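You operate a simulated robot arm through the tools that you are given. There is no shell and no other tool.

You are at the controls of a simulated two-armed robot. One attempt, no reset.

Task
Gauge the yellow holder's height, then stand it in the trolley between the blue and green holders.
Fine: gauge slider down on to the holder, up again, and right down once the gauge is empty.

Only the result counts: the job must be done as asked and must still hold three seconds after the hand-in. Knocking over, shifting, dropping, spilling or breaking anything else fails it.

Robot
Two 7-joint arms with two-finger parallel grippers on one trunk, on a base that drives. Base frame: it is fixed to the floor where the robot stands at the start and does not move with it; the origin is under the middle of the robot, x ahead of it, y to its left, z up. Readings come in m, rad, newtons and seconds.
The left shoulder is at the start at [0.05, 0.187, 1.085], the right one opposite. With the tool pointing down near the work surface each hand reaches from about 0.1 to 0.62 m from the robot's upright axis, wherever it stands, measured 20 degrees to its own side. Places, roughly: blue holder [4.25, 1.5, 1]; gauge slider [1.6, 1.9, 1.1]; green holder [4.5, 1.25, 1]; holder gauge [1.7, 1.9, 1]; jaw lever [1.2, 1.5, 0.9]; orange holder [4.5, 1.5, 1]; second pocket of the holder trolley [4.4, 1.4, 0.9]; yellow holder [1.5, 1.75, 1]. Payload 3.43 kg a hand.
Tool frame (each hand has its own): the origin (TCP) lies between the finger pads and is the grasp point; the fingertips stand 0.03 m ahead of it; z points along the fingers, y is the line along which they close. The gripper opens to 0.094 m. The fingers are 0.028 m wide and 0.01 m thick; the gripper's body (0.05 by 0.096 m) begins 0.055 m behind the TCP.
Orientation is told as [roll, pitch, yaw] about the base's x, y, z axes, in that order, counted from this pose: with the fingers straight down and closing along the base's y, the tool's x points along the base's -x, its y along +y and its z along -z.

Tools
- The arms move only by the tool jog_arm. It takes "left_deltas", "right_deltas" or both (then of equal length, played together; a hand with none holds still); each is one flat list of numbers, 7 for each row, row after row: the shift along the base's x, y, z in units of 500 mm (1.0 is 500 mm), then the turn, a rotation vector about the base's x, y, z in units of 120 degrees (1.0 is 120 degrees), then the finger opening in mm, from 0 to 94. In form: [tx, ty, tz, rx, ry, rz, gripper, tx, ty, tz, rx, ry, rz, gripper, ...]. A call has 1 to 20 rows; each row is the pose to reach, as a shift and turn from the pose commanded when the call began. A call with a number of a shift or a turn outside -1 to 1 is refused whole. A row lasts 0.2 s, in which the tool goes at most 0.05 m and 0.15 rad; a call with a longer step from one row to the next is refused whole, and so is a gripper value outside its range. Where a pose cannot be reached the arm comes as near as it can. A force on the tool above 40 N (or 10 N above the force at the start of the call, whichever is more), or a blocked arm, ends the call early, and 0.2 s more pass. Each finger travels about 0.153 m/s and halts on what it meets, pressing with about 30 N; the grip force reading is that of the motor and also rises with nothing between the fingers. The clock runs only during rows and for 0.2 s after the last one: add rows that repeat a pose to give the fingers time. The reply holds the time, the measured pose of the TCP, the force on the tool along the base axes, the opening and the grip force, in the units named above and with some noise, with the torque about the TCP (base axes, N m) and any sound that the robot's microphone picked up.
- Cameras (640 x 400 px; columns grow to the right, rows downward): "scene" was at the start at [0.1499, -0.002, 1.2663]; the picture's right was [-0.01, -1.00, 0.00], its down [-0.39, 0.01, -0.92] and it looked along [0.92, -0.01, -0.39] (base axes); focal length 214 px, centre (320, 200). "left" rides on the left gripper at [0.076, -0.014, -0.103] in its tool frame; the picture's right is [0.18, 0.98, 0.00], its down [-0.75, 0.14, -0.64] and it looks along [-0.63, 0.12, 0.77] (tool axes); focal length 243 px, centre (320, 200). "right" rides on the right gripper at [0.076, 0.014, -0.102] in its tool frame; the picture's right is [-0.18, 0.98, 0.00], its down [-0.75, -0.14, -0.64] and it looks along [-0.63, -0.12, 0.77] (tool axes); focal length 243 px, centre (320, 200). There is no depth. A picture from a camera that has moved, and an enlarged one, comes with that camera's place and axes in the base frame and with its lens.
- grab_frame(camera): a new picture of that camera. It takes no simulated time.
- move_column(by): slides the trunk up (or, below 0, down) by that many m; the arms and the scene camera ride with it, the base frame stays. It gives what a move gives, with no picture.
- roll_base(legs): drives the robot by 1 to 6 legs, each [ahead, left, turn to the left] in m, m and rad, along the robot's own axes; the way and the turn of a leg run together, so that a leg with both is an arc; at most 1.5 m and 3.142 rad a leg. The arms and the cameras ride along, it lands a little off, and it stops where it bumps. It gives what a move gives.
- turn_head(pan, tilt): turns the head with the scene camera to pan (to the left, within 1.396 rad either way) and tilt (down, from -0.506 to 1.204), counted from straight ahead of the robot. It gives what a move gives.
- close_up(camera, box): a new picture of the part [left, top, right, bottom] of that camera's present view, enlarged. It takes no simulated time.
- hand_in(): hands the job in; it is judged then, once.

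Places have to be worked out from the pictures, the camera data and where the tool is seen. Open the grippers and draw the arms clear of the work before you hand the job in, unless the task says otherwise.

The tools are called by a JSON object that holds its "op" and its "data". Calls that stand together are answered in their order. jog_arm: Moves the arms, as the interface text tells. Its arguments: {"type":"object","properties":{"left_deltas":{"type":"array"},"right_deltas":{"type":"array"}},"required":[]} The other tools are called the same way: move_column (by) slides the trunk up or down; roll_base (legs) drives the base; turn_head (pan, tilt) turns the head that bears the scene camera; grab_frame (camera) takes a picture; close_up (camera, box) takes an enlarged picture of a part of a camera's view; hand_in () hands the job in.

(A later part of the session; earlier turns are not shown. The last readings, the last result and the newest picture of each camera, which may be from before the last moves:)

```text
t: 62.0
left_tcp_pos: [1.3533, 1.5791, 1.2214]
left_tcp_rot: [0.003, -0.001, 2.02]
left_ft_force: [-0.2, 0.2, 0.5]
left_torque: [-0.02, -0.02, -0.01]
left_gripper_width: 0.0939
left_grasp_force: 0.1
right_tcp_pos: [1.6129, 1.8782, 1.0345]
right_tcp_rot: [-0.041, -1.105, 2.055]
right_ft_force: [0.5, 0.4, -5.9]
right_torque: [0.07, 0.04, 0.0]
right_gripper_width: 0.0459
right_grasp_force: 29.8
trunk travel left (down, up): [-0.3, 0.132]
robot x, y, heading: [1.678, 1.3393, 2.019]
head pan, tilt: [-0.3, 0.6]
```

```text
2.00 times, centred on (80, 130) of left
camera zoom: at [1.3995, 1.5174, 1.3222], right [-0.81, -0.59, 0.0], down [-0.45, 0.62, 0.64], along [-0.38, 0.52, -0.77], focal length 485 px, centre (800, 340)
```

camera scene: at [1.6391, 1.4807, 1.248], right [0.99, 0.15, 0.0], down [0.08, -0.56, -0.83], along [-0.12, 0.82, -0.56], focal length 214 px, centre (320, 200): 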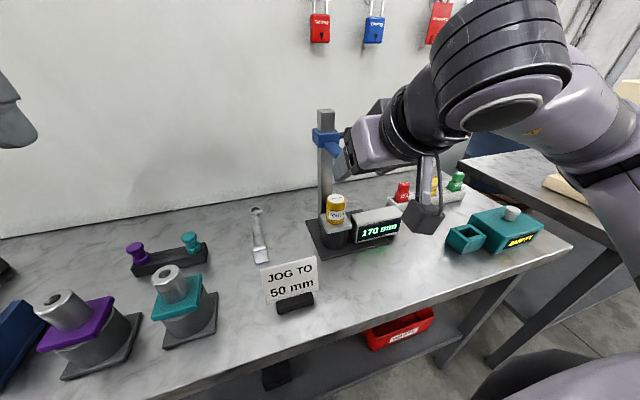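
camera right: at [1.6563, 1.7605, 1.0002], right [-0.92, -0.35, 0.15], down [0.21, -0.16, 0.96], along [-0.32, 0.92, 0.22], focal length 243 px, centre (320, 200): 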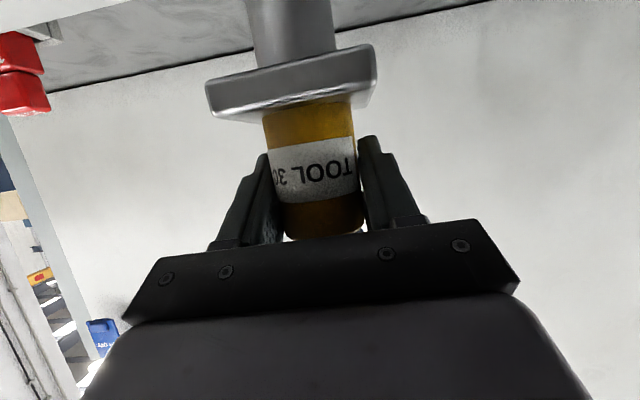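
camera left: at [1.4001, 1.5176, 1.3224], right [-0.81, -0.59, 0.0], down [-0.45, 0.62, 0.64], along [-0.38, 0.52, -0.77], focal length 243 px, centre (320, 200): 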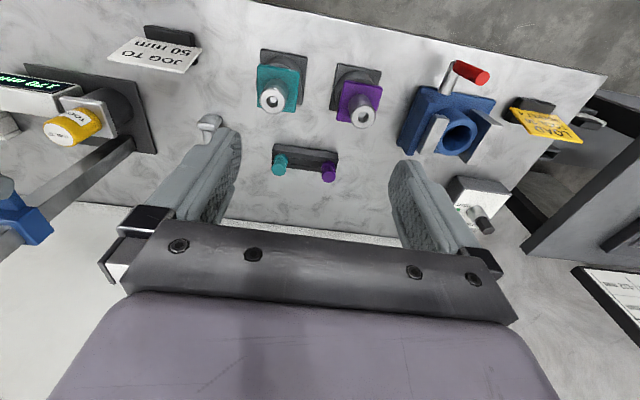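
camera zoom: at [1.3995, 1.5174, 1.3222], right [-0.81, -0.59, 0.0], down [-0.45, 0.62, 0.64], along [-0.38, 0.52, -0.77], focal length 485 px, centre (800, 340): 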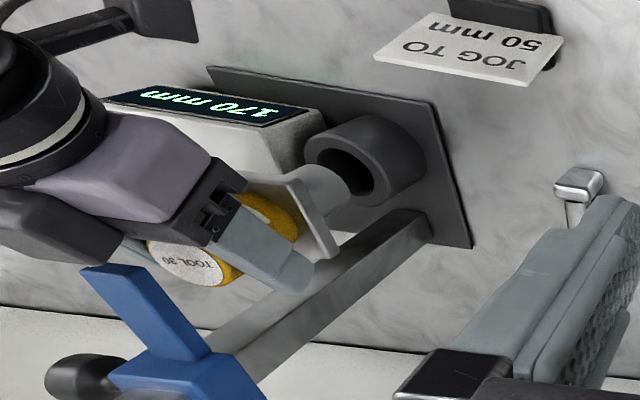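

The taper's end is now at or just above the cup rim. I lift 8 mm more and then draw straight back 12 cm.

{"op": "jog_arm", "data": {"right_deltas": [0, 0, 0.008, 0, 0, 0, 25, 0, 0, 0.016, 0, 0, 0, 25, 0.0086, -0.0181, 0.016, 0, 0, 0, 25, 0.0215, -0.0452, 0.016, 0, 0, 0, 25, 0.043, -0.0903, 0.016, 0, 0, 0, 25, 0.0688, -0.1445, 0.016, 0, 0, 0, 25, 0.0946, -0.1987, 0.016, 0, 0, 0, 25, 0.1032, -0.2167, 0.016, 0, 0, 0, 25]}}

{"op": "grab_frame", "data": {"camera": "scene"}}

{"op": "grab_frame", "data": {"camera": "left"}}

{"op": "grab_frame", "data": {"camera": "right"}}

```text
t: 63.8
left_tcp_pos: [1.3518, 1.5779, 1.2196]
left_tcp_rot: [0.002, 0.0, 2.019]
left_ft_force: [0.4, -0.1, 0.0]
left_torque: [-0.01, -0.01, 0.01]
left_gripper_width: 0.0941
left_grasp_force: 0.0
right_tcp_pos: [1.6479, 1.786, 1.0503]
right_tcp_rot: [-0.041, -1.105, 2.054]
right_ft_force: [-0.4, 0.2, -6.6]
right_torque: [0.03, 0.01, -0.01]
right_gripper_width: 0.0457
right_grasp_force: 30.3
right hand out of reach, approached as far as the arm can: row 7, 8
trunk travel left (down, up): [-0.3, 0.132]
robot x, y, heading: [1.6813, 1.3421, 2.014]
head pan, tilt: [-0.3, 0.6]
```

```text
taken
camera scene: at [1.6393, 1.4809, 1.248], right [0.99, 0.15, 0.0], down [0.08, -0.56, -0.82], along [-0.12, 0.82, -0.57], focal length 214 px, centre (320, 200)
```

scene: 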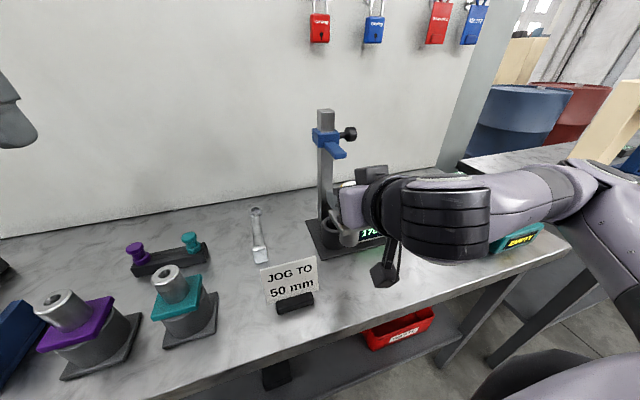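

```text
taken
camera left: at [1.3996, 1.5173, 1.3223], right [-0.81, -0.59, 0.0], down [-0.45, 0.62, 0.64], along [-0.38, 0.52, -0.77], focal length 243 px, centre (320, 200)
```

left: 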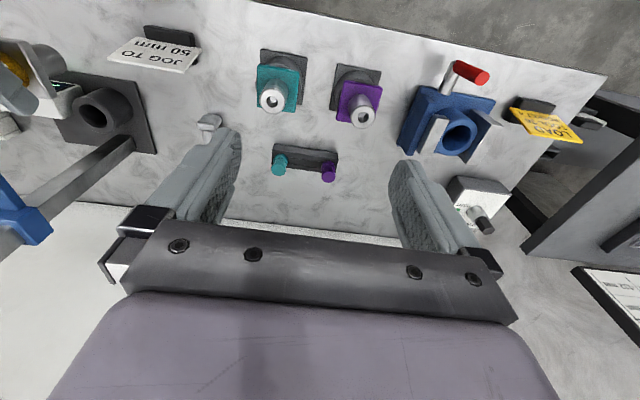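

```text
taken
camera right: at [1.6899, 1.6678, 1.0268], right [-0.92, -0.35, 0.15], down [0.21, -0.16, 0.96], along [-0.32, 0.92, 0.22], focal length 243 px, centre (320, 200)
```

right: 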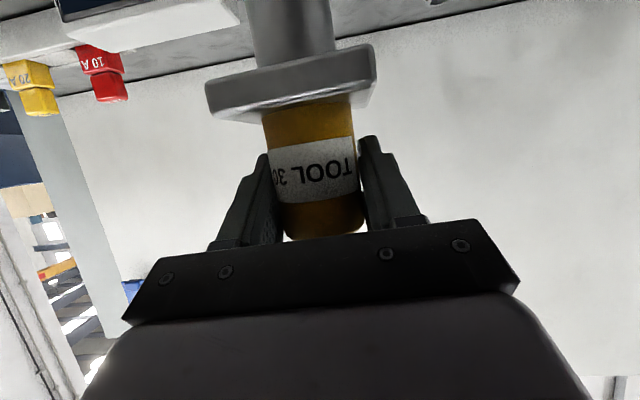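

The holder is out and the gauge cup is empty. The slider will be run right down afterwards with the same proven right-hand grip; first I carry the holder: raise the trunk a little, back away from the bench and turn to the trolley.

{"op": "move_column", "data": {"by": 0.08}}

{"op": "roll_base", "data": {"legs": [[-0.4, 0, 0], [0, 0, -1.2]]}}

{"op": "turn_head", "data": {"pan": 0, "tilt": 0.3}}

{"op": "grab_frame", "data": {"camera": "scene"}}

```text
t: 64.9
left_tcp_pos: [1.3533, 1.5773, 1.3006]
left_tcp_rot: [0.001, -0.001, 2.018]
left_ft_force: [-0.3, 0.1, 0.1]
left_torque: [-0.02, 0.0, 0.03]
left_gripper_width: 0.094
left_grasp_force: 0.1
right_tcp_pos: [1.6468, 1.7867, 1.13]
right_tcp_rot: [-0.041, -1.104, 2.057]
right_ft_force: [-0.5, -0.7, -6.3]
right_torque: [0.04, 0.08, 0.0]
right_gripper_width: 0.0459
right_grasp_force: 29.8
trunk travel left (down, up): [-0.38, 0.052]
robot x, y, heading: [1.6805, 1.3399, 2.018]
head pan, tilt: [-0.3, 0.6]
```

```text
t: 70.4
left_tcp_pos: [1.9538, 1.3753, 1.3001]
left_tcp_rot: [0.003, -0.002, 0.816]
left_ft_force: [-0.6, -0.2, -0.6]
left_torque: [0.03, 0.01, 0.04]
left_gripper_width: 0.0941
left_grasp_force: 0.0
right_tcp_pos: [2.2542, 1.1747, 1.1298]
right_tcp_rot: [-0.041, -1.105, 0.85]
right_ft_force: [-0.6, -0.1, -7.0]
right_torque: [0.03, 0.0, -0.02]
right_gripper_width: 0.0461
right_grasp_force: 29.9
trunk travel left (down, up): [-0.38, 0.052]
robot x, y, heading: [1.849, 0.9835, 0.821]
head pan, tilt: [-0.3, 0.6]
```

```text
t: 71.2
left_tcp_pos: [1.9536, 1.3742, 1.2997]
left_tcp_rot: [0.002, -0.001, 0.816]
left_ft_force: [-0.3, 0.1, -0.4]
left_torque: [0.01, 0.01, 0.05]
left_gripper_width: 0.0938
left_grasp_force: 0.0
right_tcp_pos: [2.254, 1.1752, 1.1295]
right_tcp_rot: [-0.04, -1.104, 0.853]
right_ft_force: [-0.8, -0.1, -6.1]
right_torque: [0.06, -0.06, 0.0]
right_gripper_width: 0.0461
right_grasp_force: 30.3
trunk travel left (down, up): [-0.38, 0.052]
robot x, y, heading: [1.8467, 0.9822, 0.816]
head pan, tilt: [0.0, 0.3]
```

```text
taken
camera scene: at [1.9534, 1.0953, 1.3554], right [0.73, -0.69, 0.0], down [-0.2, -0.22, -0.95], along [0.65, 0.7, -0.3], focal length 214 px, centre (320, 200)
```

scene: 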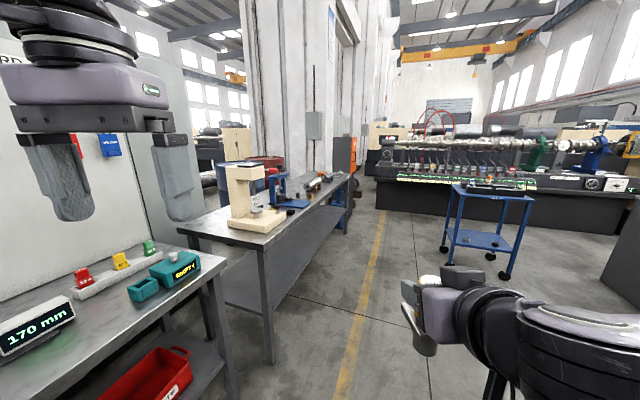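

The blue trolley is ahead-right. I take a closer look at its top.

{"op": "close_up", "data": {"camera": "scene", "box": [420, 150, 580, 280]}}

```text
3.08 times, centred on (500, 215) of scene
camera zoom: at [1.9534, 1.0953, 1.3554], right [0.73, -0.69, 0.0], down [-0.2, -0.22, -0.95], along [0.65, 0.7, -0.3], focal length 660 px, centre (-234, 154)
```

zoom: 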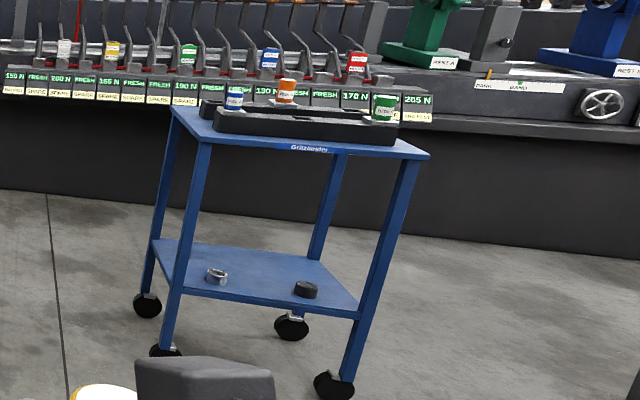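

Blue stands near (4.26,1.55), green near (4.5,1.23) and orange behind at (4.5,1.46); the trolley is on casters, so I must not touch it with the base. I look right to see what room the wall side leaves.

{"op": "turn_head", "data": {"pan": -0.9, "tilt": 0.3}}

{"op": "grab_frame", "data": {"camera": "scene"}}

```text
t: 72.4
left_tcp_pos: [1.954, 1.3747, 1.2998]
left_tcp_rot: [0.003, 0.0, 0.817]
left_ft_force: [-0.1, 0.5, -0.2]
left_torque: [-0.03, 0.02, 0.02]
left_gripper_width: 0.0943
left_grasp_force: 0.1
right_tcp_pos: [2.2543, 1.1736, 1.1308]
right_tcp_rot: [-0.042, -1.105, 0.853]
right_ft_force: [-0.5, 0.7, -5.6]
right_torque: [0.04, -0.01, 0.0]
right_gripper_width: 0.0461
right_grasp_force: 29.5
trunk travel left (down, up): [-0.38, 0.052]
robot x, y, heading: [1.8531, 0.9824, 0.816]
head pan, tilt: [-0.901, 0.3]
```

```text
taken
camera scene: at [1.9824, 1.0195, 1.3555], right [-0.08, -1.0, 0.0], down [-0.3, 0.02, -0.96], along [0.95, -0.08, -0.3], focal length 214 px, centre (320, 200)
```

scene: 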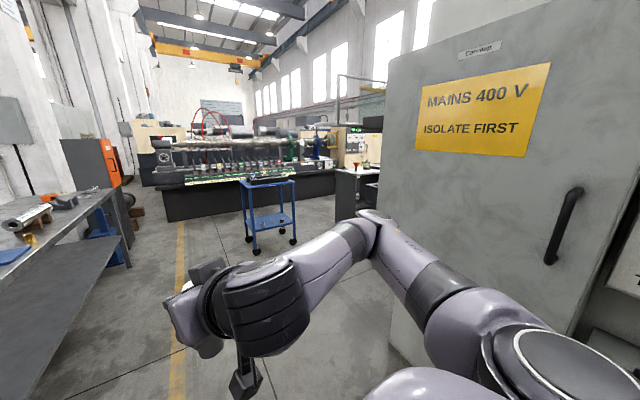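

The cabinet ends around x≈3.0; beyond it the trolley side is open. I align with the aisle and drive along its middle.

{"op": "roll_base", "data": {"legs": [[0, 0, -0.366], [1.3, 0, 0]]}}

{"op": "turn_head", "data": {"pan": -0.5, "tilt": 0.35}}

{"op": "grab_frame", "data": {"camera": "scene"}}

```text
t: 80.0
left_tcp_pos: [3.2412, 1.887, 1.2997]
left_tcp_rot: [0.003, 0.0, 0.46]
left_ft_force: [0.3, -0.1, -0.4]
left_torque: [-0.02, 0.0, -0.01]
left_gripper_width: 0.094
left_grasp_force: 0.1
right_tcp_pos: [3.4536, 1.5953, 1.1297]
right_tcp_rot: [-0.043, -1.103, 0.497]
right_ft_force: [-0.6, 0.0, -7.3]
right_torque: [0.01, -0.03, 0.02]
right_gripper_width: 0.0461
right_grasp_force: 30.3
trunk travel left (down, up): [-0.38, 0.052]
robot x, y, heading: [3.0088, 1.5578, 0.462]
head pan, tilt: [-0.901, 0.3]
```

```text
t: 80.9
left_tcp_pos: [3.2418, 1.8871, 1.3011]
left_tcp_rot: [0.001, 0.0, 0.461]
left_ft_force: [-0.6, 0.7, 1.0]
left_torque: [-0.02, -0.02, -0.01]
left_gripper_width: 0.0942
left_grasp_force: 0.0
right_tcp_pos: [3.4528, 1.5958, 1.1297]
right_tcp_rot: [-0.041, -1.103, 0.499]
right_ft_force: [0.2, 0.0, -6.8]
right_torque: [0.03, -0.03, -0.02]
right_gripper_width: 0.0458
right_grasp_force: 29.9
trunk travel left (down, up): [-0.38, 0.052]
robot x, y, heading: [3.0092, 1.5572, 0.459]
head pan, tilt: [-0.499, 0.351]
```

```text
taken
camera scene: at [3.1532, 1.5796, 1.3507], right [-0.04, -1.0, 0.0], down [-0.34, 0.01, -0.94], along [0.94, -0.04, -0.34], focal length 214 px, centre (320, 200)
```

scene: 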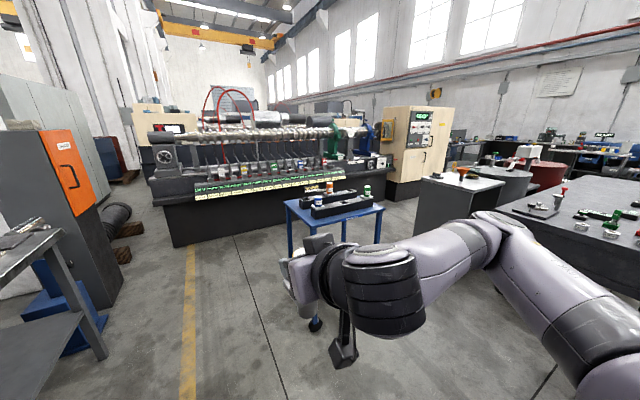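

{"op": "close_up", "data": {"camera": "scene", "box": [270, 165, 410, 250]}}

```text
4.57 times, centred on (340, 208) of scene
camera zoom: at [3.1532, 1.5796, 1.3507], right [-0.04, -1.0, 0.0], down [-0.34, 0.01, -0.94], along [0.94, -0.04, -0.34], focal length 980 px, centre (229, 166)
```

zoom: 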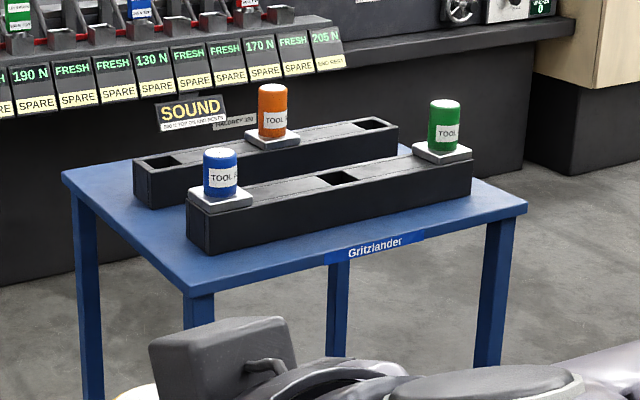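

The pocket between blue and green is at about (4.35, 1.38), the row faces heading ≈0.45. I drive ahead and sideways to stand 0.28 m short of the final spot.

{"op": "roll_base", "data": {"legs": [[0.35, 0, 0], [0, -0.57, 0]]}}

{"op": "turn_head", "data": {"pan": 0, "tilt": 0.5}}

{"op": "grab_frame", "data": {"camera": "scene"}}

{"op": "grab_frame", "data": {"camera": "left"}}

```text
t: 88.3
left_tcp_pos: [3.8178, 1.5349, 1.2997]
left_tcp_rot: [0.003, 0.001, 0.462]
left_ft_force: [-0.4, 0.4, 0.2]
left_torque: [-0.02, -0.01, 0.04]
left_gripper_width: 0.0939
left_grasp_force: 0.1
right_tcp_pos: [4.0301, 1.2437, 1.1299]
right_tcp_rot: [-0.043, -1.105, 0.499]
right_ft_force: [-0.8, 0.3, -5.5]
right_torque: [0.01, -0.05, -0.01]
right_gripper_width: 0.046
right_grasp_force: 30.5
trunk travel left (down, up): [-0.38, 0.052]
robot x, y, heading: [3.5833, 1.2058, 0.463]
head pan, tilt: [-0.499, 0.351]
```

```text
t: 89.2
left_tcp_pos: [3.8162, 1.5357, 1.3007]
left_tcp_rot: [0.003, -0.003, 0.462]
left_ft_force: [-1.0, -0.2, 0.4]
left_torque: [0.03, -0.03, 0.0]
left_gripper_width: 0.0938
left_grasp_force: 0.1
right_tcp_pos: [4.0275, 1.2448, 1.1303]
right_tcp_rot: [-0.04, -1.103, 0.499]
right_ft_force: [0.6, -0.2, -5.9]
right_torque: [0.03, -0.03, -0.02]
right_gripper_width: 0.0463
right_grasp_force: 29.9
trunk travel left (down, up): [-0.38, 0.052]
robot x, y, heading: [3.5852, 1.2046, 0.463]
head pan, tilt: [0.0, 0.499]
```

```text
taken
camera scene: at [3.7176, 1.2713, 1.3371], right [0.45, -0.9, 0.0], down [-0.43, -0.21, -0.88], along [0.79, 0.39, -0.48], focal length 214 px, centre (320, 200)
```

scene: 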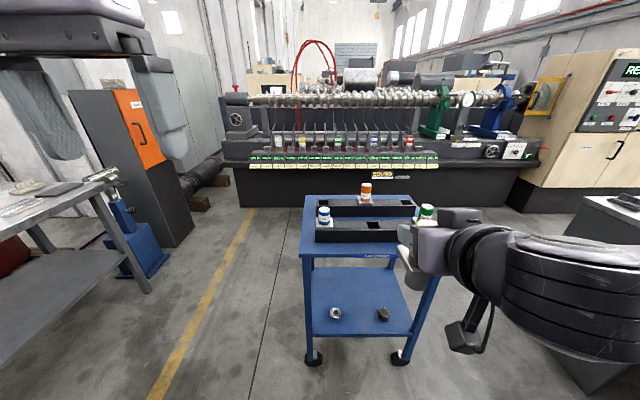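

```text
taken
camera left: at [3.7564, 1.49, 1.4023], right [-0.6, 0.8, 0.0], down [0.61, 0.46, 0.64], along [0.51, 0.39, -0.77], focal length 243 px, centre (320, 200)
```

left: 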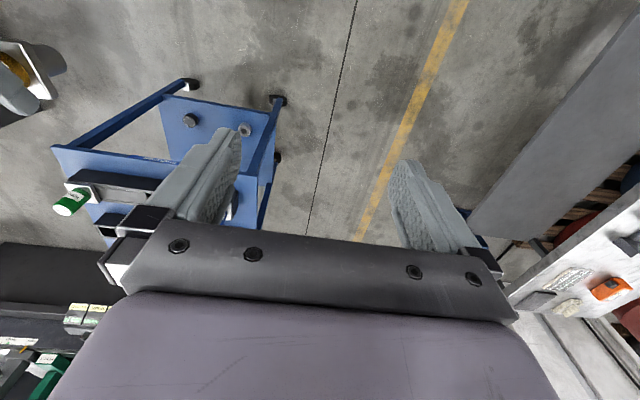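

I zoom on the racks to pin down the pocket.

{"op": "close_up", "data": {"camera": "scene", "box": [295, 170, 455, 270]}}

{"op": "grab_frame", "data": {"camera": "right"}}

```text
4.00 times, centred on (375, 220) of scene
camera zoom: at [3.7176, 1.2713, 1.3371], right [0.45, -0.9, 0.0], down [-0.43, -0.21, -0.88], along [0.79, 0.39, -0.48], focal length 858 px, centre (100, 120)
```

zoom: 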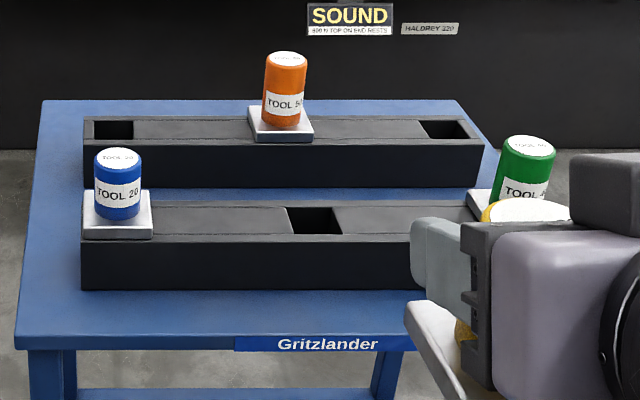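

```text
taken
camera right: at [3.9111, 1.2008, 1.1064], right [-0.37, 0.92, 0.15], down [-0.15, -0.21, 0.96], along [0.92, 0.33, 0.22], focal length 243 px, centre (320, 200)
```

right: 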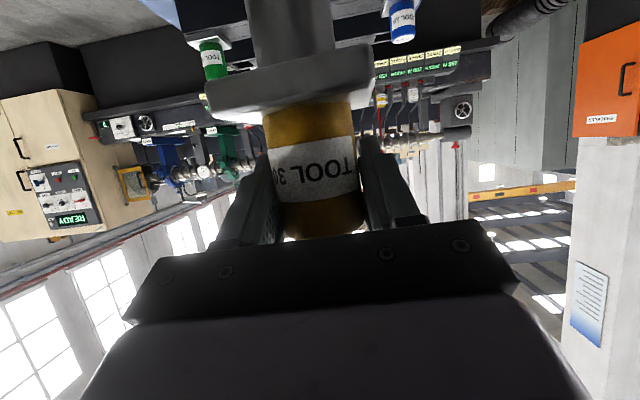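

Triangulated pocket centre ≈ (4.37, 1.38), rack top z ≈ 0.885–0.895, blue at (4.300, 1.542), green at (4.460, 1.222). I edge ahead 0.22 m and 0.02 m right, staying clear of the trolley's legs.

{"op": "roll_base", "data": {"legs": [[0.13, -0.02, 0], [0.09, 0, 0]]}}

{"op": "turn_head", "data": {"pan": -0.1, "tilt": 0.65}}

{"op": "grab_frame", "data": {"camera": "scene"}}

{"op": "grab_frame", "data": {"camera": "left"}}

```text
t: 91.2
left_tcp_pos: [4.028, 1.6173, 1.3005]
left_tcp_rot: [0.001, -0.001, 0.461]
left_ft_force: [1.2, -0.1, -0.5]
left_torque: [0.04, -0.02, 0.01]
left_gripper_width: 0.094
left_grasp_force: 0.1
right_tcp_pos: [4.24, 1.3258, 1.1306]
right_tcp_rot: [-0.042, -1.102, 0.499]
right_ft_force: [0.5, 0.5, -5.8]
right_torque: [0.02, -0.02, 0.0]
right_gripper_width: 0.0459
right_grasp_force: 29.8
trunk travel left (down, up): [-0.38, 0.052]
robot x, y, heading: [3.7928, 1.2873, 0.461]
head pan, tilt: [0.0, 0.499]
```

```text
t: 91.9
left_tcp_pos: [4.0255, 1.6172, 1.3001]
left_tcp_rot: [0.001, -0.001, 0.46]
left_ft_force: [-0.1, 0.3, 0.0]
left_torque: [-0.03, 0.03, 0.0]
left_gripper_width: 0.0941
left_grasp_force: 0.0
right_tcp_pos: [4.2388, 1.3244, 1.1294]
right_tcp_rot: [-0.041, -1.104, 0.499]
right_ft_force: [0.2, -0.3, -5.8]
right_torque: [0.03, -0.02, 0.0]
right_gripper_width: 0.0459
right_grasp_force: 29.8
trunk travel left (down, up): [-0.38, 0.052]
robot x, y, heading: [3.7953, 1.2884, 0.461]
head pan, tilt: [-0.099, 0.649]
```

```text
taken
camera scene: at [3.927, 1.3435, 1.3237], right [0.35, -0.94, 0.0], down [-0.57, -0.21, -0.8], along [0.74, 0.28, -0.6], focal length 214 px, centre (320, 200)
```

scene: 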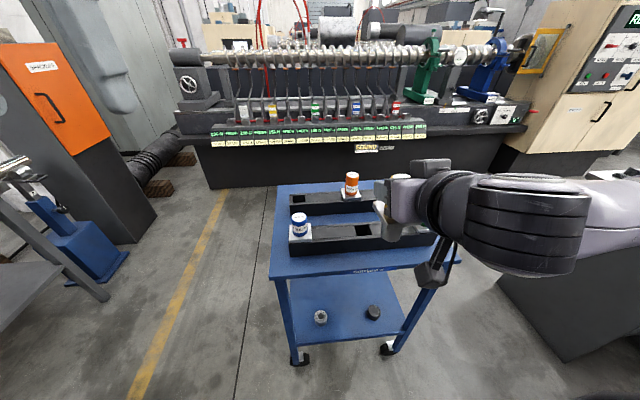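

```text
taken
camera left: at [3.9662, 1.5718, 1.4023], right [-0.6, 0.8, 0.0], down [0.61, 0.46, 0.64], along [0.51, 0.39, -0.77], focal length 243 px, centre (320, 200)
```

left: 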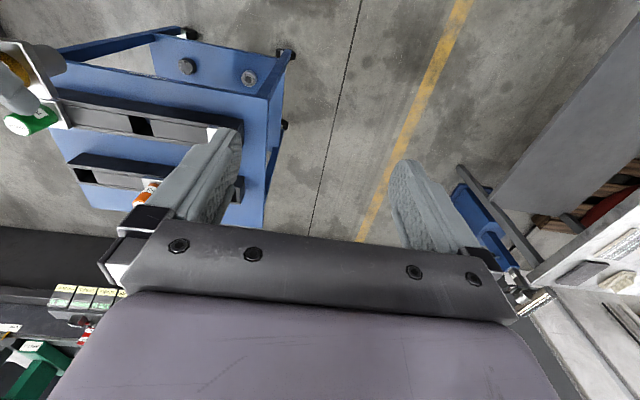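

Both cameras see the pocket; I zoom for a precise fix.

{"op": "close_up", "data": {"camera": "left", "box": [0, 40, 240, 230]}}

{"op": "close_up", "data": {"camera": "scene", "box": [270, 165, 450, 285]}}

```text
2.11 times, centred on (120, 135) of left
camera zoom: at [3.9662, 1.5718, 1.4023], right [-0.6, 0.8, 0.0], down [0.61, 0.46, 0.64], along [0.51, 0.39, -0.77], focal length 511 px, centre (741, 337)
```

zoom: 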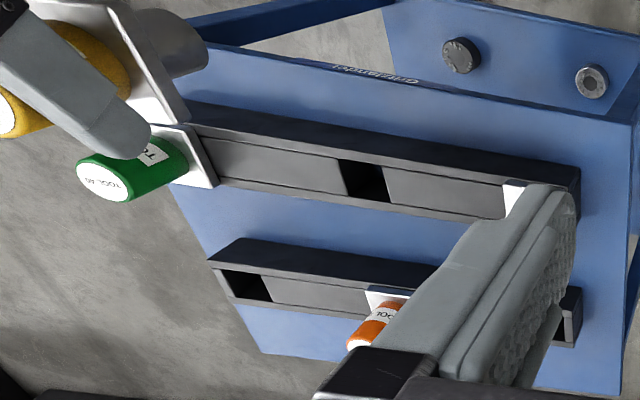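

```text
3.33 times, centred on (360, 225) of scene
camera zoom: at [3.927, 1.3435, 1.3237], right [0.35, -0.94, 0.0], down [-0.57, -0.21, -0.8], along [0.74, 0.28, -0.6], focal length 715 px, centre (187, 117)
```

zoom: 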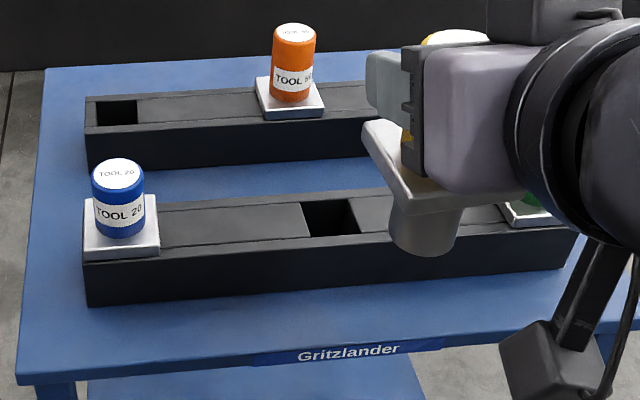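

Fix from the two near views: pocket ≈ (4.39, 1.382). I roll 6 cm further in so that the pocket lies well within reach, keeping the holder high.

{"op": "roll_base", "data": {"legs": [[0.06, 0, 0]]}}

{"op": "grab_frame", "data": {"camera": "scene"}}

```text
t: 92.9
left_tcp_pos: [4.0807, 1.6438, 1.3]
left_tcp_rot: [0.002, 0.001, 0.461]
left_ft_force: [0.3, -1.0, 0.7]
left_torque: [-0.01, -0.04, -0.02]
left_gripper_width: 0.094
left_grasp_force: 0.1
right_tcp_pos: [4.2932, 1.3518, 1.129]
right_tcp_rot: [-0.041, -1.103, 0.499]
right_ft_force: [0.7, -0.1, -5.9]
right_torque: [0.02, -0.02, -0.01]
right_gripper_width: 0.0461
right_grasp_force: 30.1
trunk travel left (down, up): [-0.38, 0.052]
robot x, y, heading: [3.8471, 1.3117, 0.457]
head pan, tilt: [-0.099, 0.649]
```

```text
taken
camera scene: at [3.9807, 1.3702, 1.3235], right [0.35, -0.94, 0.0], down [-0.57, -0.21, -0.8], along [0.74, 0.28, -0.61], focal length 214 px, centre (320, 200)
```

scene: 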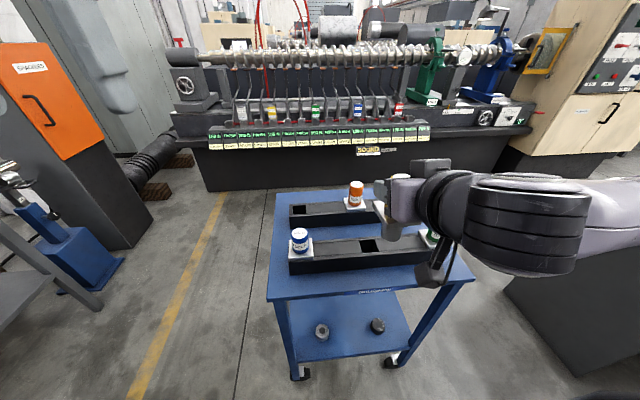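

I bring the holder forward above the front rack, just short of the pocket.

{"op": "jog_arm", "data": {"right_deltas": [0.0412, 0.0127, 0, 0, 0, 0, 25, 0.0823, 0.0253, 0, 0, 0, 0, 25, 0.1235, 0.038, 0, 0, 0, 0, 25, 0.1646, 0.0506, 0, 0, 0, 0, 25, 0.1646, 0.0506, 0, 0, 0, 0, 25]}}

{"op": "close_up", "data": {"camera": "scene", "box": [270, 165, 450, 285]}}

{"op": "grab_frame", "data": {"camera": "left"}}

{"op": "grab_frame", "data": {"camera": "right"}}

```text
t: 94.1
left_tcp_pos: [4.0801, 1.6428, 1.301]
left_tcp_rot: [0.002, -0.001, 0.461]
left_ft_force: [0.0, 0.0, -0.5]
left_torque: [0.0, 0.01, -0.04]
left_gripper_width: 0.0941
left_grasp_force: 0.1
right_tcp_pos: [4.3743, 1.3748, 1.1293]
right_tcp_rot: [-0.043, -1.105, 0.502]
right_ft_force: [-0.2, -0.3, -6.5]
right_torque: [0.04, -0.04, 0.02]
right_gripper_width: 0.0462
right_grasp_force: 30.5
trunk travel left (down, up): [-0.38, 0.052]
robot x, y, heading: [3.845, 1.3147, 0.46]
head pan, tilt: [-0.099, 0.649]
```

```text
3.33 times, centred on (360, 225) of scene
camera zoom: at [3.9798, 1.3698, 1.3237], right [0.35, -0.94, 0.0], down [-0.57, -0.21, -0.8], along [0.74, 0.28, -0.6], focal length 715 px, centre (187, 117)
```

zoom: 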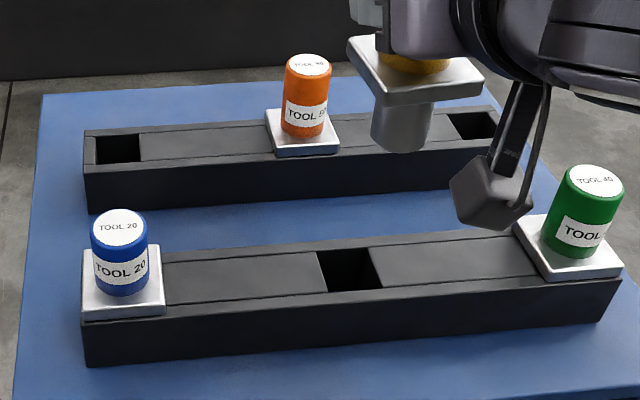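

```text
taken
camera left: at [4.019, 1.5981, 1.4023], right [-0.6, 0.8, 0.0], down [0.61, 0.46, 0.64], along [0.51, 0.39, -0.77], focal length 243 px, centre (320, 200)
```

left: 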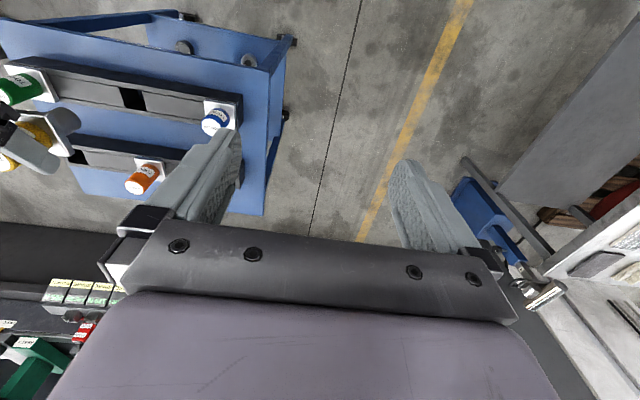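

```text
taken
camera right: at [4.2572, 1.3323, 1.1062], right [-0.36, 0.92, 0.15], down [-0.15, -0.21, 0.96], along [0.92, 0.33, 0.22], focal length 243 px, centre (320, 200)
```

right: 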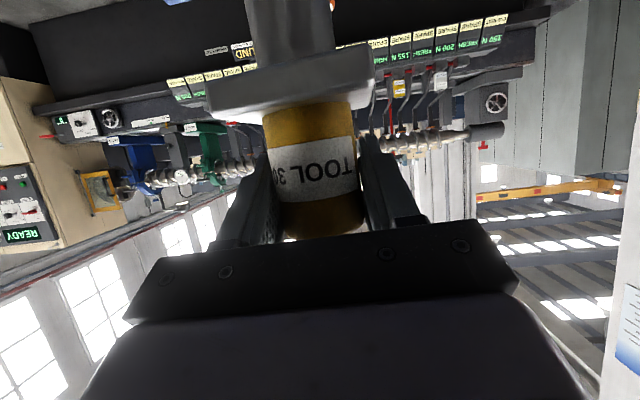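

Now blue, orange, green and the pocket are all visible in both cameras; I zoom the left one for a precise fix.

{"op": "close_up", "data": {"camera": "left", "box": [0, 40, 240, 210]}}

{"op": "close_up", "data": {"camera": "scene", "box": [345, 220, 405, 260]}}

```text
2.35 times, centred on (120, 125) of left
camera zoom: at [4.019, 1.5981, 1.4023], right [-0.6, 0.8, 0.0], down [0.61, 0.46, 0.64], along [0.51, 0.39, -0.77], focal length 571 px, centre (791, 376)
```

zoom: 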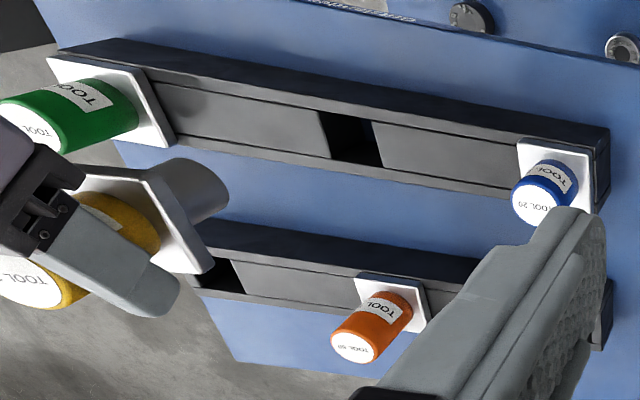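

```text
10.00 times, centred on (375, 240) of scene
camera zoom: at [3.9798, 1.3698, 1.3237], right [0.35, -0.94, 0.0], down [-0.57, -0.21, -0.8], along [0.74, 0.28, -0.6], focal length 2145 px, centre (-230, -200)
```

zoom: 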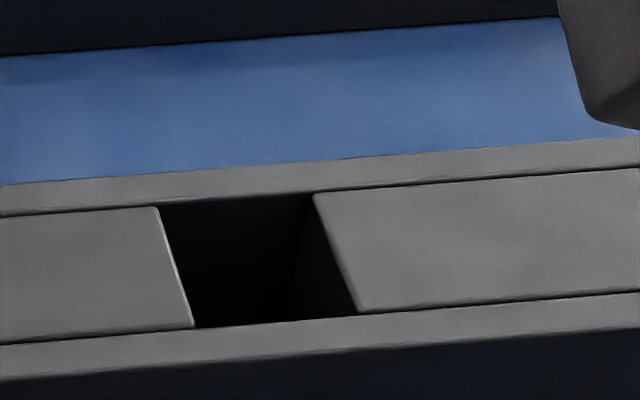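

Pocket fix: 4.5436 m along my heading, rack top z ≈ 0.877. Before lowering I check whether the holder hangs plumb in the grip, zooming on it in both views.

{"op": "close_up", "data": {"camera": "scene", "box": [340, 150, 420, 230]}}

{"op": "close_up", "data": {"camera": "left", "box": [0, 90, 100, 190]}}

```text
5.00 times, centred on (380, 190) of scene
camera zoom: at [3.9798, 1.3698, 1.3237], right [0.35, -0.94, 0.0], down [-0.57, -0.21, -0.8], along [0.74, 0.28, -0.6], focal length 1072 px, centre (20, 250)
```

zoom: 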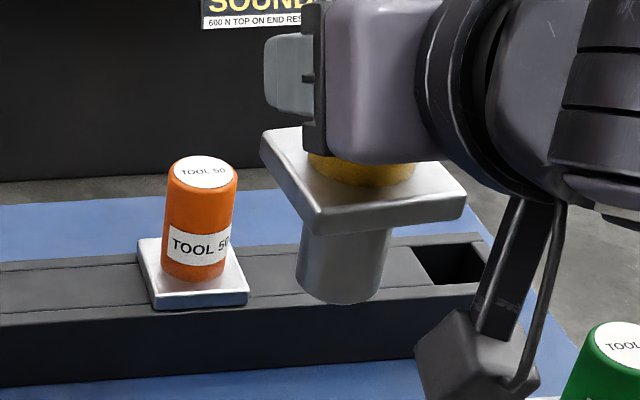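

```text
4.00 times, centred on (50, 140) of left
camera zoom: at [4.019, 1.5981, 1.4023], right [-0.6, 0.8, 0.0], down [0.61, 0.46, 0.64], along [0.51, 0.39, -0.77], focal length 970 px, centre (1400, 440)
```

zoom: 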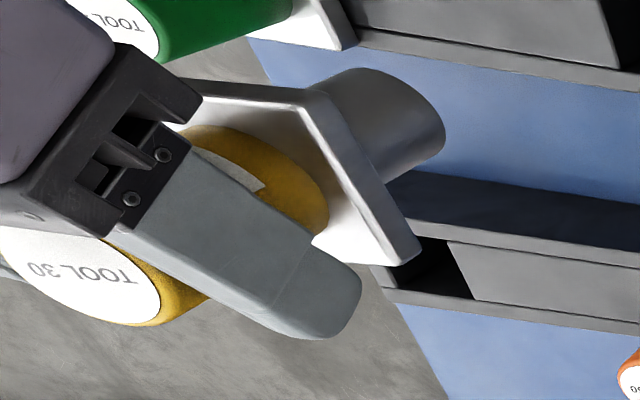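

The holder hangs plumb at about (4.5265, 0.7155) in heading coordinates versus pocket (4.5436, 0.7115). I shift 16 mm forward, 3 mm left, then lower the trunk 0.08 m and look again.

{"op": "jog_arm", "data": {"right_deltas": [0.013, 0.0098, 0, 0, 0, 0, 25, 0.026, 0.0196, 0, 0, 0, 0, 25, 0.026, 0.0196, 0, 0, 0, 0, 25]}}

{"op": "move_column", "data": {"by": -0.09}}

{"op": "close_up", "data": {"camera": "scene", "box": [330, 150, 450, 250]}}

{"op": "close_up", "data": {"camera": "left", "box": [0, 40, 200, 190]}}

{"op": "grab_frame", "data": {"camera": "right"}}

```text
t: 94.9
left_tcp_pos: [4.0782, 1.6439, 1.3002]
left_tcp_rot: [0.002, -0.002, 0.46]
left_ft_force: [-0.2, 0.7, 0.1]
left_torque: [0.03, 0.03, 0.04]
left_gripper_width: 0.0941
left_grasp_force: 0.0
right_tcp_pos: [4.3868, 1.3842, 1.1293]
right_tcp_rot: [-0.042, -1.103, 0.5]
right_ft_force: [-0.2, -0.2, -6.5]
right_torque: [0.01, -0.01, 0.01]
right_gripper_width: 0.0458
right_grasp_force: 30.5
trunk travel left (down, up): [-0.38, 0.052]
robot x, y, heading: [3.8467, 1.3132, 0.461]
head pan, tilt: [-0.099, 0.649]
```

```text
t: 96.2
left_tcp_pos: [4.0799, 1.6443, 1.2121]
left_tcp_rot: [0.001, -0.001, 0.461]
left_ft_force: [-0.8, 1.0, -0.1]
left_torque: [0.0, -0.01, -0.01]
left_gripper_width: 0.0938
left_grasp_force: 0.0
right_tcp_pos: [4.3861, 1.3839, 1.0397]
right_tcp_rot: [-0.043, -1.102, 0.499]
right_ft_force: [0.1, -1.1, -5.3]
right_torque: [0.01, -0.05, -0.01]
right_gripper_width: 0.0462
right_grasp_force: 30.7
trunk travel left (down, up): [-0.29, 0.142]
robot x, y, heading: [3.8497, 1.316, 0.465]
head pan, tilt: [-0.099, 0.649]
```

```text
4.00 times, centred on (390, 200) of scene
camera zoom: at [3.9797, 1.3697, 1.2337], right [0.35, -0.94, 0.0], down [-0.57, -0.21, -0.8], along [0.74, 0.28, -0.6], focal length 858 px, centre (40, 200)
```

zoom: 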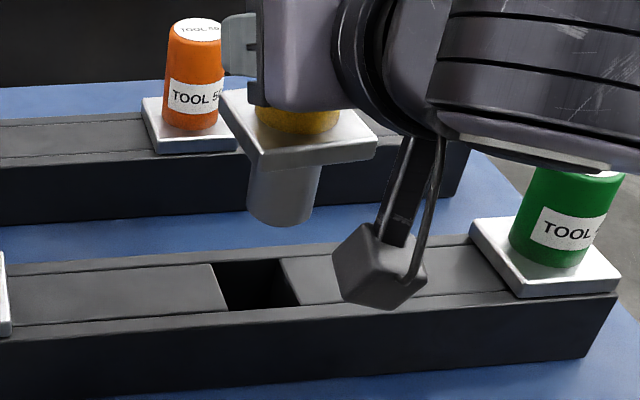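

```text
2.67 times, centred on (100, 115) of left
camera zoom: at [4.0189, 1.598, 1.3124], right [-0.6, 0.8, 0.0], down [0.61, 0.46, 0.64], along [0.51, 0.39, -0.77], focal length 647 px, centre (907, 427)
```

zoom: 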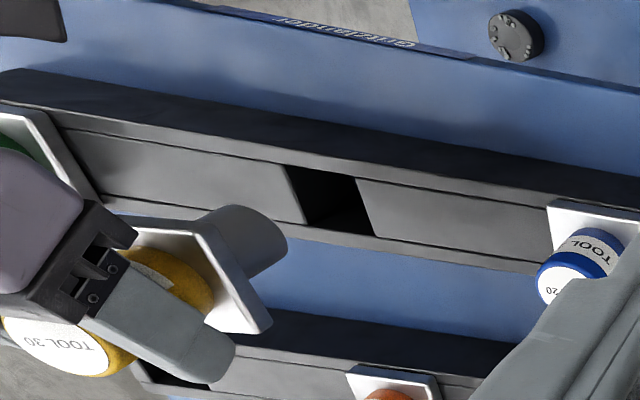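

```text
taken
camera right: at [4.2686, 1.342, 1.0161], right [-0.36, 0.92, 0.15], down [-0.15, -0.21, 0.96], along [0.92, 0.33, 0.22], focal length 243 px, centre (320, 200)
```

right: 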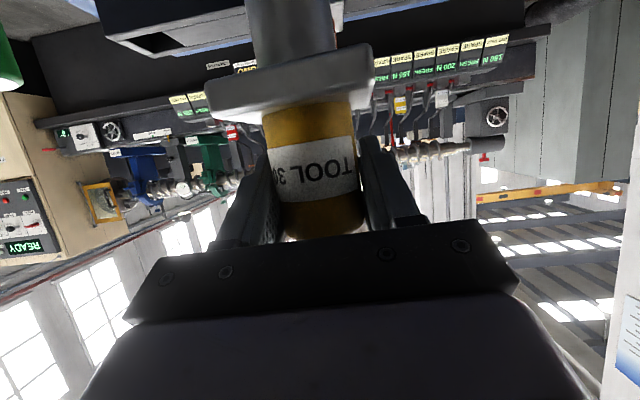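

Relative to the pocket the taper is about 3 mm short and 2 mm right. I correct that and lower the trunk 55 mm so that the taper's end is just above the rim.

{"op": "jog_arm", "data": {"right_deltas": [0.0036, 0.0062, 0, 0, 0, 0, 25, 0.0036, 0.0062, 0, 0, 0, 0, 25]}}

{"op": "move_column", "data": {"by": -0.055}}

{"op": "close_up", "data": {"camera": "scene", "box": [330, 150, 450, 250]}}

{"op": "close_up", "data": {"camera": "left", "box": [0, 30, 200, 180]}}

{"op": "grab_frame", "data": {"camera": "right"}}

```text
t: 96.8
left_tcp_pos: [4.0799, 1.6431, 1.2105]
left_tcp_rot: [0.001, -0.001, 0.459]
left_ft_force: [-1.2, 1.1, -0.2]
left_torque: [0.0, -0.01, 0.02]
left_gripper_width: 0.094
left_grasp_force: 0.0
right_tcp_pos: [4.3884, 1.3869, 1.0399]
right_tcp_rot: [-0.042, -1.103, 0.499]
right_ft_force: [0.0, -0.7, -5.8]
right_torque: [0.04, -0.02, -0.02]
right_gripper_width: 0.0462
right_grasp_force: 29.7
trunk travel left (down, up): [-0.29, 0.142]
robot x, y, heading: [3.8511, 1.3164, 0.461]
head pan, tilt: [-0.099, 0.649]
```

```text
t: 97.7
left_tcp_pos: [4.079, 1.6427, 1.1551]
left_tcp_rot: [0.0, -0.001, 0.46]
left_ft_force: [-0.3, -1.4, 0.9]
left_torque: [0.03, -0.01, -0.01]
left_gripper_width: 0.094
left_grasp_force: 0.1
right_tcp_pos: [4.3872, 1.3882, 0.9834]
right_tcp_rot: [-0.042, -1.102, 0.499]
right_ft_force: [-0.9, 0.7, -6.9]
right_torque: [0.0, -0.03, 0.02]
right_gripper_width: 0.0458
right_grasp_force: 30.2
trunk travel left (down, up): [-0.235, 0.197]
robot x, y, heading: [3.8475, 1.3135, 0.465]
head pan, tilt: [-0.099, 0.649]
```

```text
4.00 times, centred on (390, 200) of scene
camera zoom: at [3.9797, 1.3697, 1.1787], right [0.35, -0.94, 0.0], down [-0.57, -0.21, -0.8], along [0.74, 0.28, -0.6], focal length 858 px, centre (40, 200)
```

zoom: 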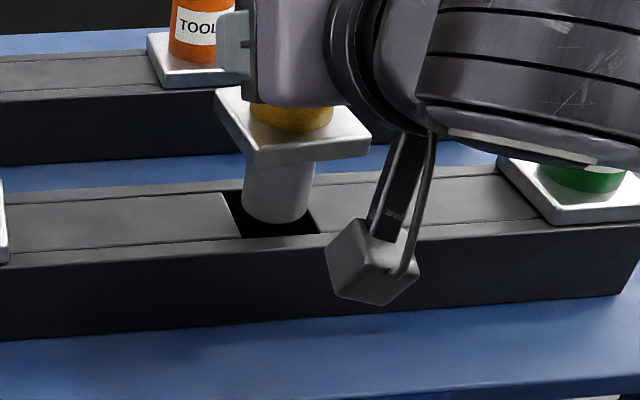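

```text
2.67 times, centred on (100, 105) of left
camera zoom: at [4.0189, 1.5981, 1.2574], right [-0.6, 0.8, 0.0], down [0.61, 0.46, 0.64], along [0.51, 0.39, -0.77], focal length 647 px, centre (907, 453)
```

zoom: 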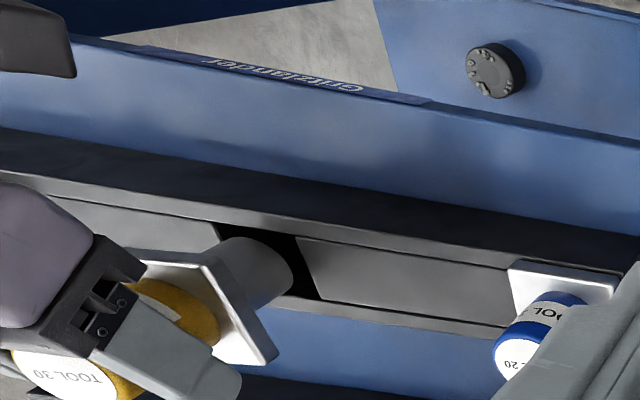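

```text
taken
camera right: at [4.2704, 1.345, 0.9611], right [-0.36, 0.92, 0.15], down [-0.15, -0.21, 0.96], along [0.92, 0.33, 0.22], focal length 243 px, centre (320, 200)
```

right: 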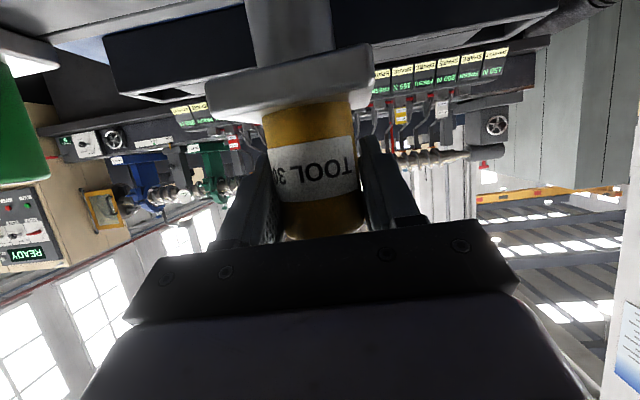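

The taper's end is about at the rim. I zoom tightly in both views to check the centring before inserting.

{"op": "close_up", "data": {"camera": "scene", "box": [375, 170, 425, 215]}}

{"op": "close_up", "data": {"camera": "left", "box": [50, 90, 130, 155]}}

```text
8.89 times, centred on (400, 192) of scene
camera zoom: at [3.9797, 1.3697, 1.1787], right [0.35, -0.94, 0.0], down [-0.57, -0.21, -0.8], along [0.74, 0.28, -0.6], focal length 1906 px, centre (-391, 267)
```

zoom: 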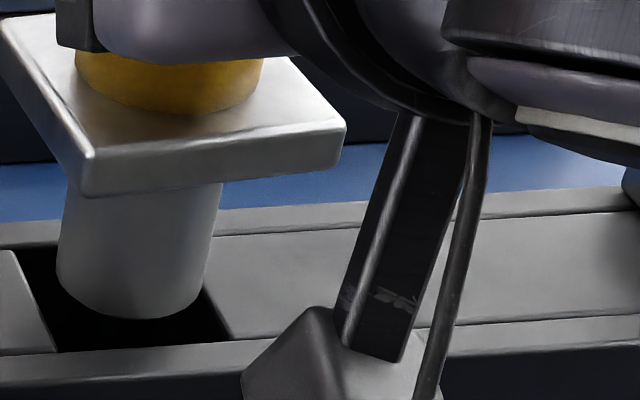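

```text
6.15 times, centred on (90, 122) of left
camera zoom: at [4.0189, 1.5981, 1.2574], right [-0.6, 0.8, 0.0], down [0.61, 0.46, 0.64], along [0.51, 0.39, -0.77], focal length 1493 px, centre (1735, 677)
```

zoom: 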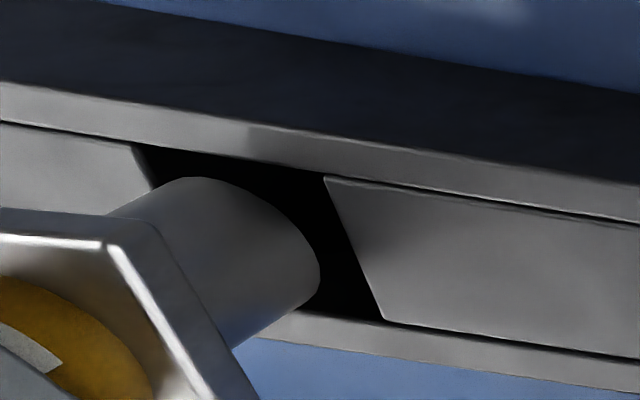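

Three cues agree that the holder leans about 0.06 rad in the grip (its foot to the right). I roll the hand back by 0.06 rad about the forward axis, correct the position by 3 mm, and look again.

{"op": "jog_arm", "data": {"right_deltas": [0.0012, -0.0024, 0.004, 0.0128, 0.0064, 0, 25, 0.0024, -0.0048, 0.008, 0.0257, 0.0128, 0, 25, 0.0024, -0.0048, 0.008, 0.0257, 0.0128, 0, 25]}}

{"op": "close_up", "data": {"camera": "scene", "box": [375, 170, 425, 215]}}

{"op": "close_up", "data": {"camera": "left", "box": [50, 90, 130, 155]}}

{"op": "close_up", "data": {"camera": "scene", "box": [330, 150, 450, 250]}}

```text
t: 98.5
left_tcp_pos: [4.0785, 1.6428, 1.156]
left_tcp_rot: [0.002, -0.002, 0.46]
left_ft_force: [0.0, 0.0, 0.4]
left_torque: [0.02, -0.01, 0.01]
left_gripper_width: 0.0939
left_grasp_force: 0.1
right_tcp_pos: [4.391, 1.3848, 0.988]
right_tcp_rot: [0.093, -1.1, 0.379]
right_ft_force: [-0.4, -0.5, -5.6]
right_torque: [-0.02, -0.02, 0.02]
right_gripper_width: 0.0459
right_grasp_force: 30.6
trunk travel left (down, up): [-0.235, 0.197]
robot x, y, heading: [3.8459, 1.3154, 0.461]
head pan, tilt: [-0.099, 0.649]
```

```text
8.89 times, centred on (400, 192) of scene
camera zoom: at [3.9798, 1.3698, 1.1787], right [0.35, -0.94, 0.0], down [-0.57, -0.21, -0.8], along [0.74, 0.28, -0.6], focal length 1906 px, centre (-391, 267)
```

zoom: 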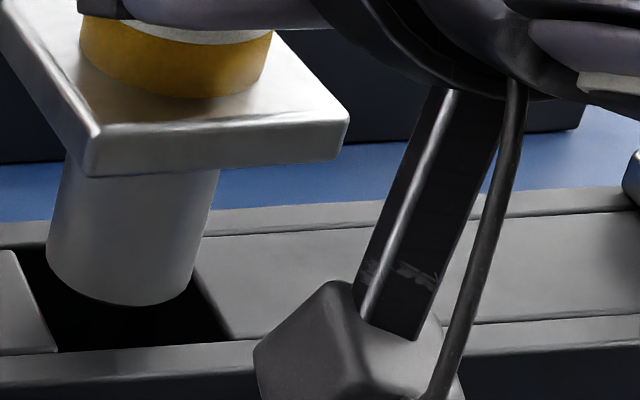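

```text
6.15 times, centred on (90, 122) of left
camera zoom: at [4.019, 1.5982, 1.2573], right [-0.6, 0.8, 0.0], down [0.61, 0.46, 0.64], along [0.51, 0.39, -0.77], focal length 1493 px, centre (1735, 677)
```

zoom: 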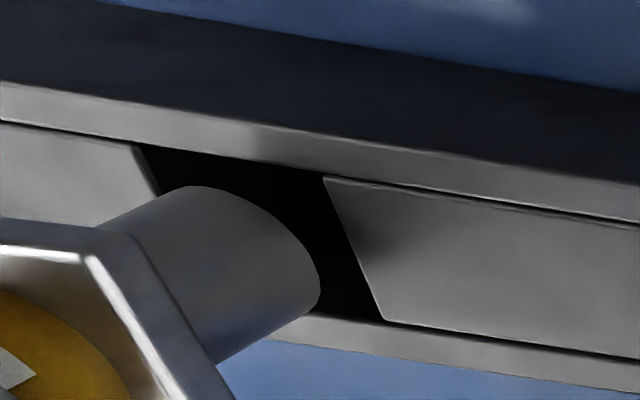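

```text
4.00 times, centred on (390, 200) of scene
camera zoom: at [3.9798, 1.3698, 1.1787], right [0.35, -0.94, 0.0], down [-0.57, -0.21, -0.8], along [0.74, 0.28, -0.6], focal length 858 px, centre (40, 200)
```

zoom: 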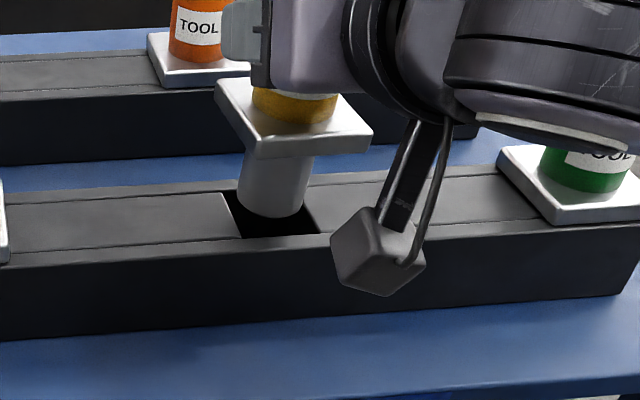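

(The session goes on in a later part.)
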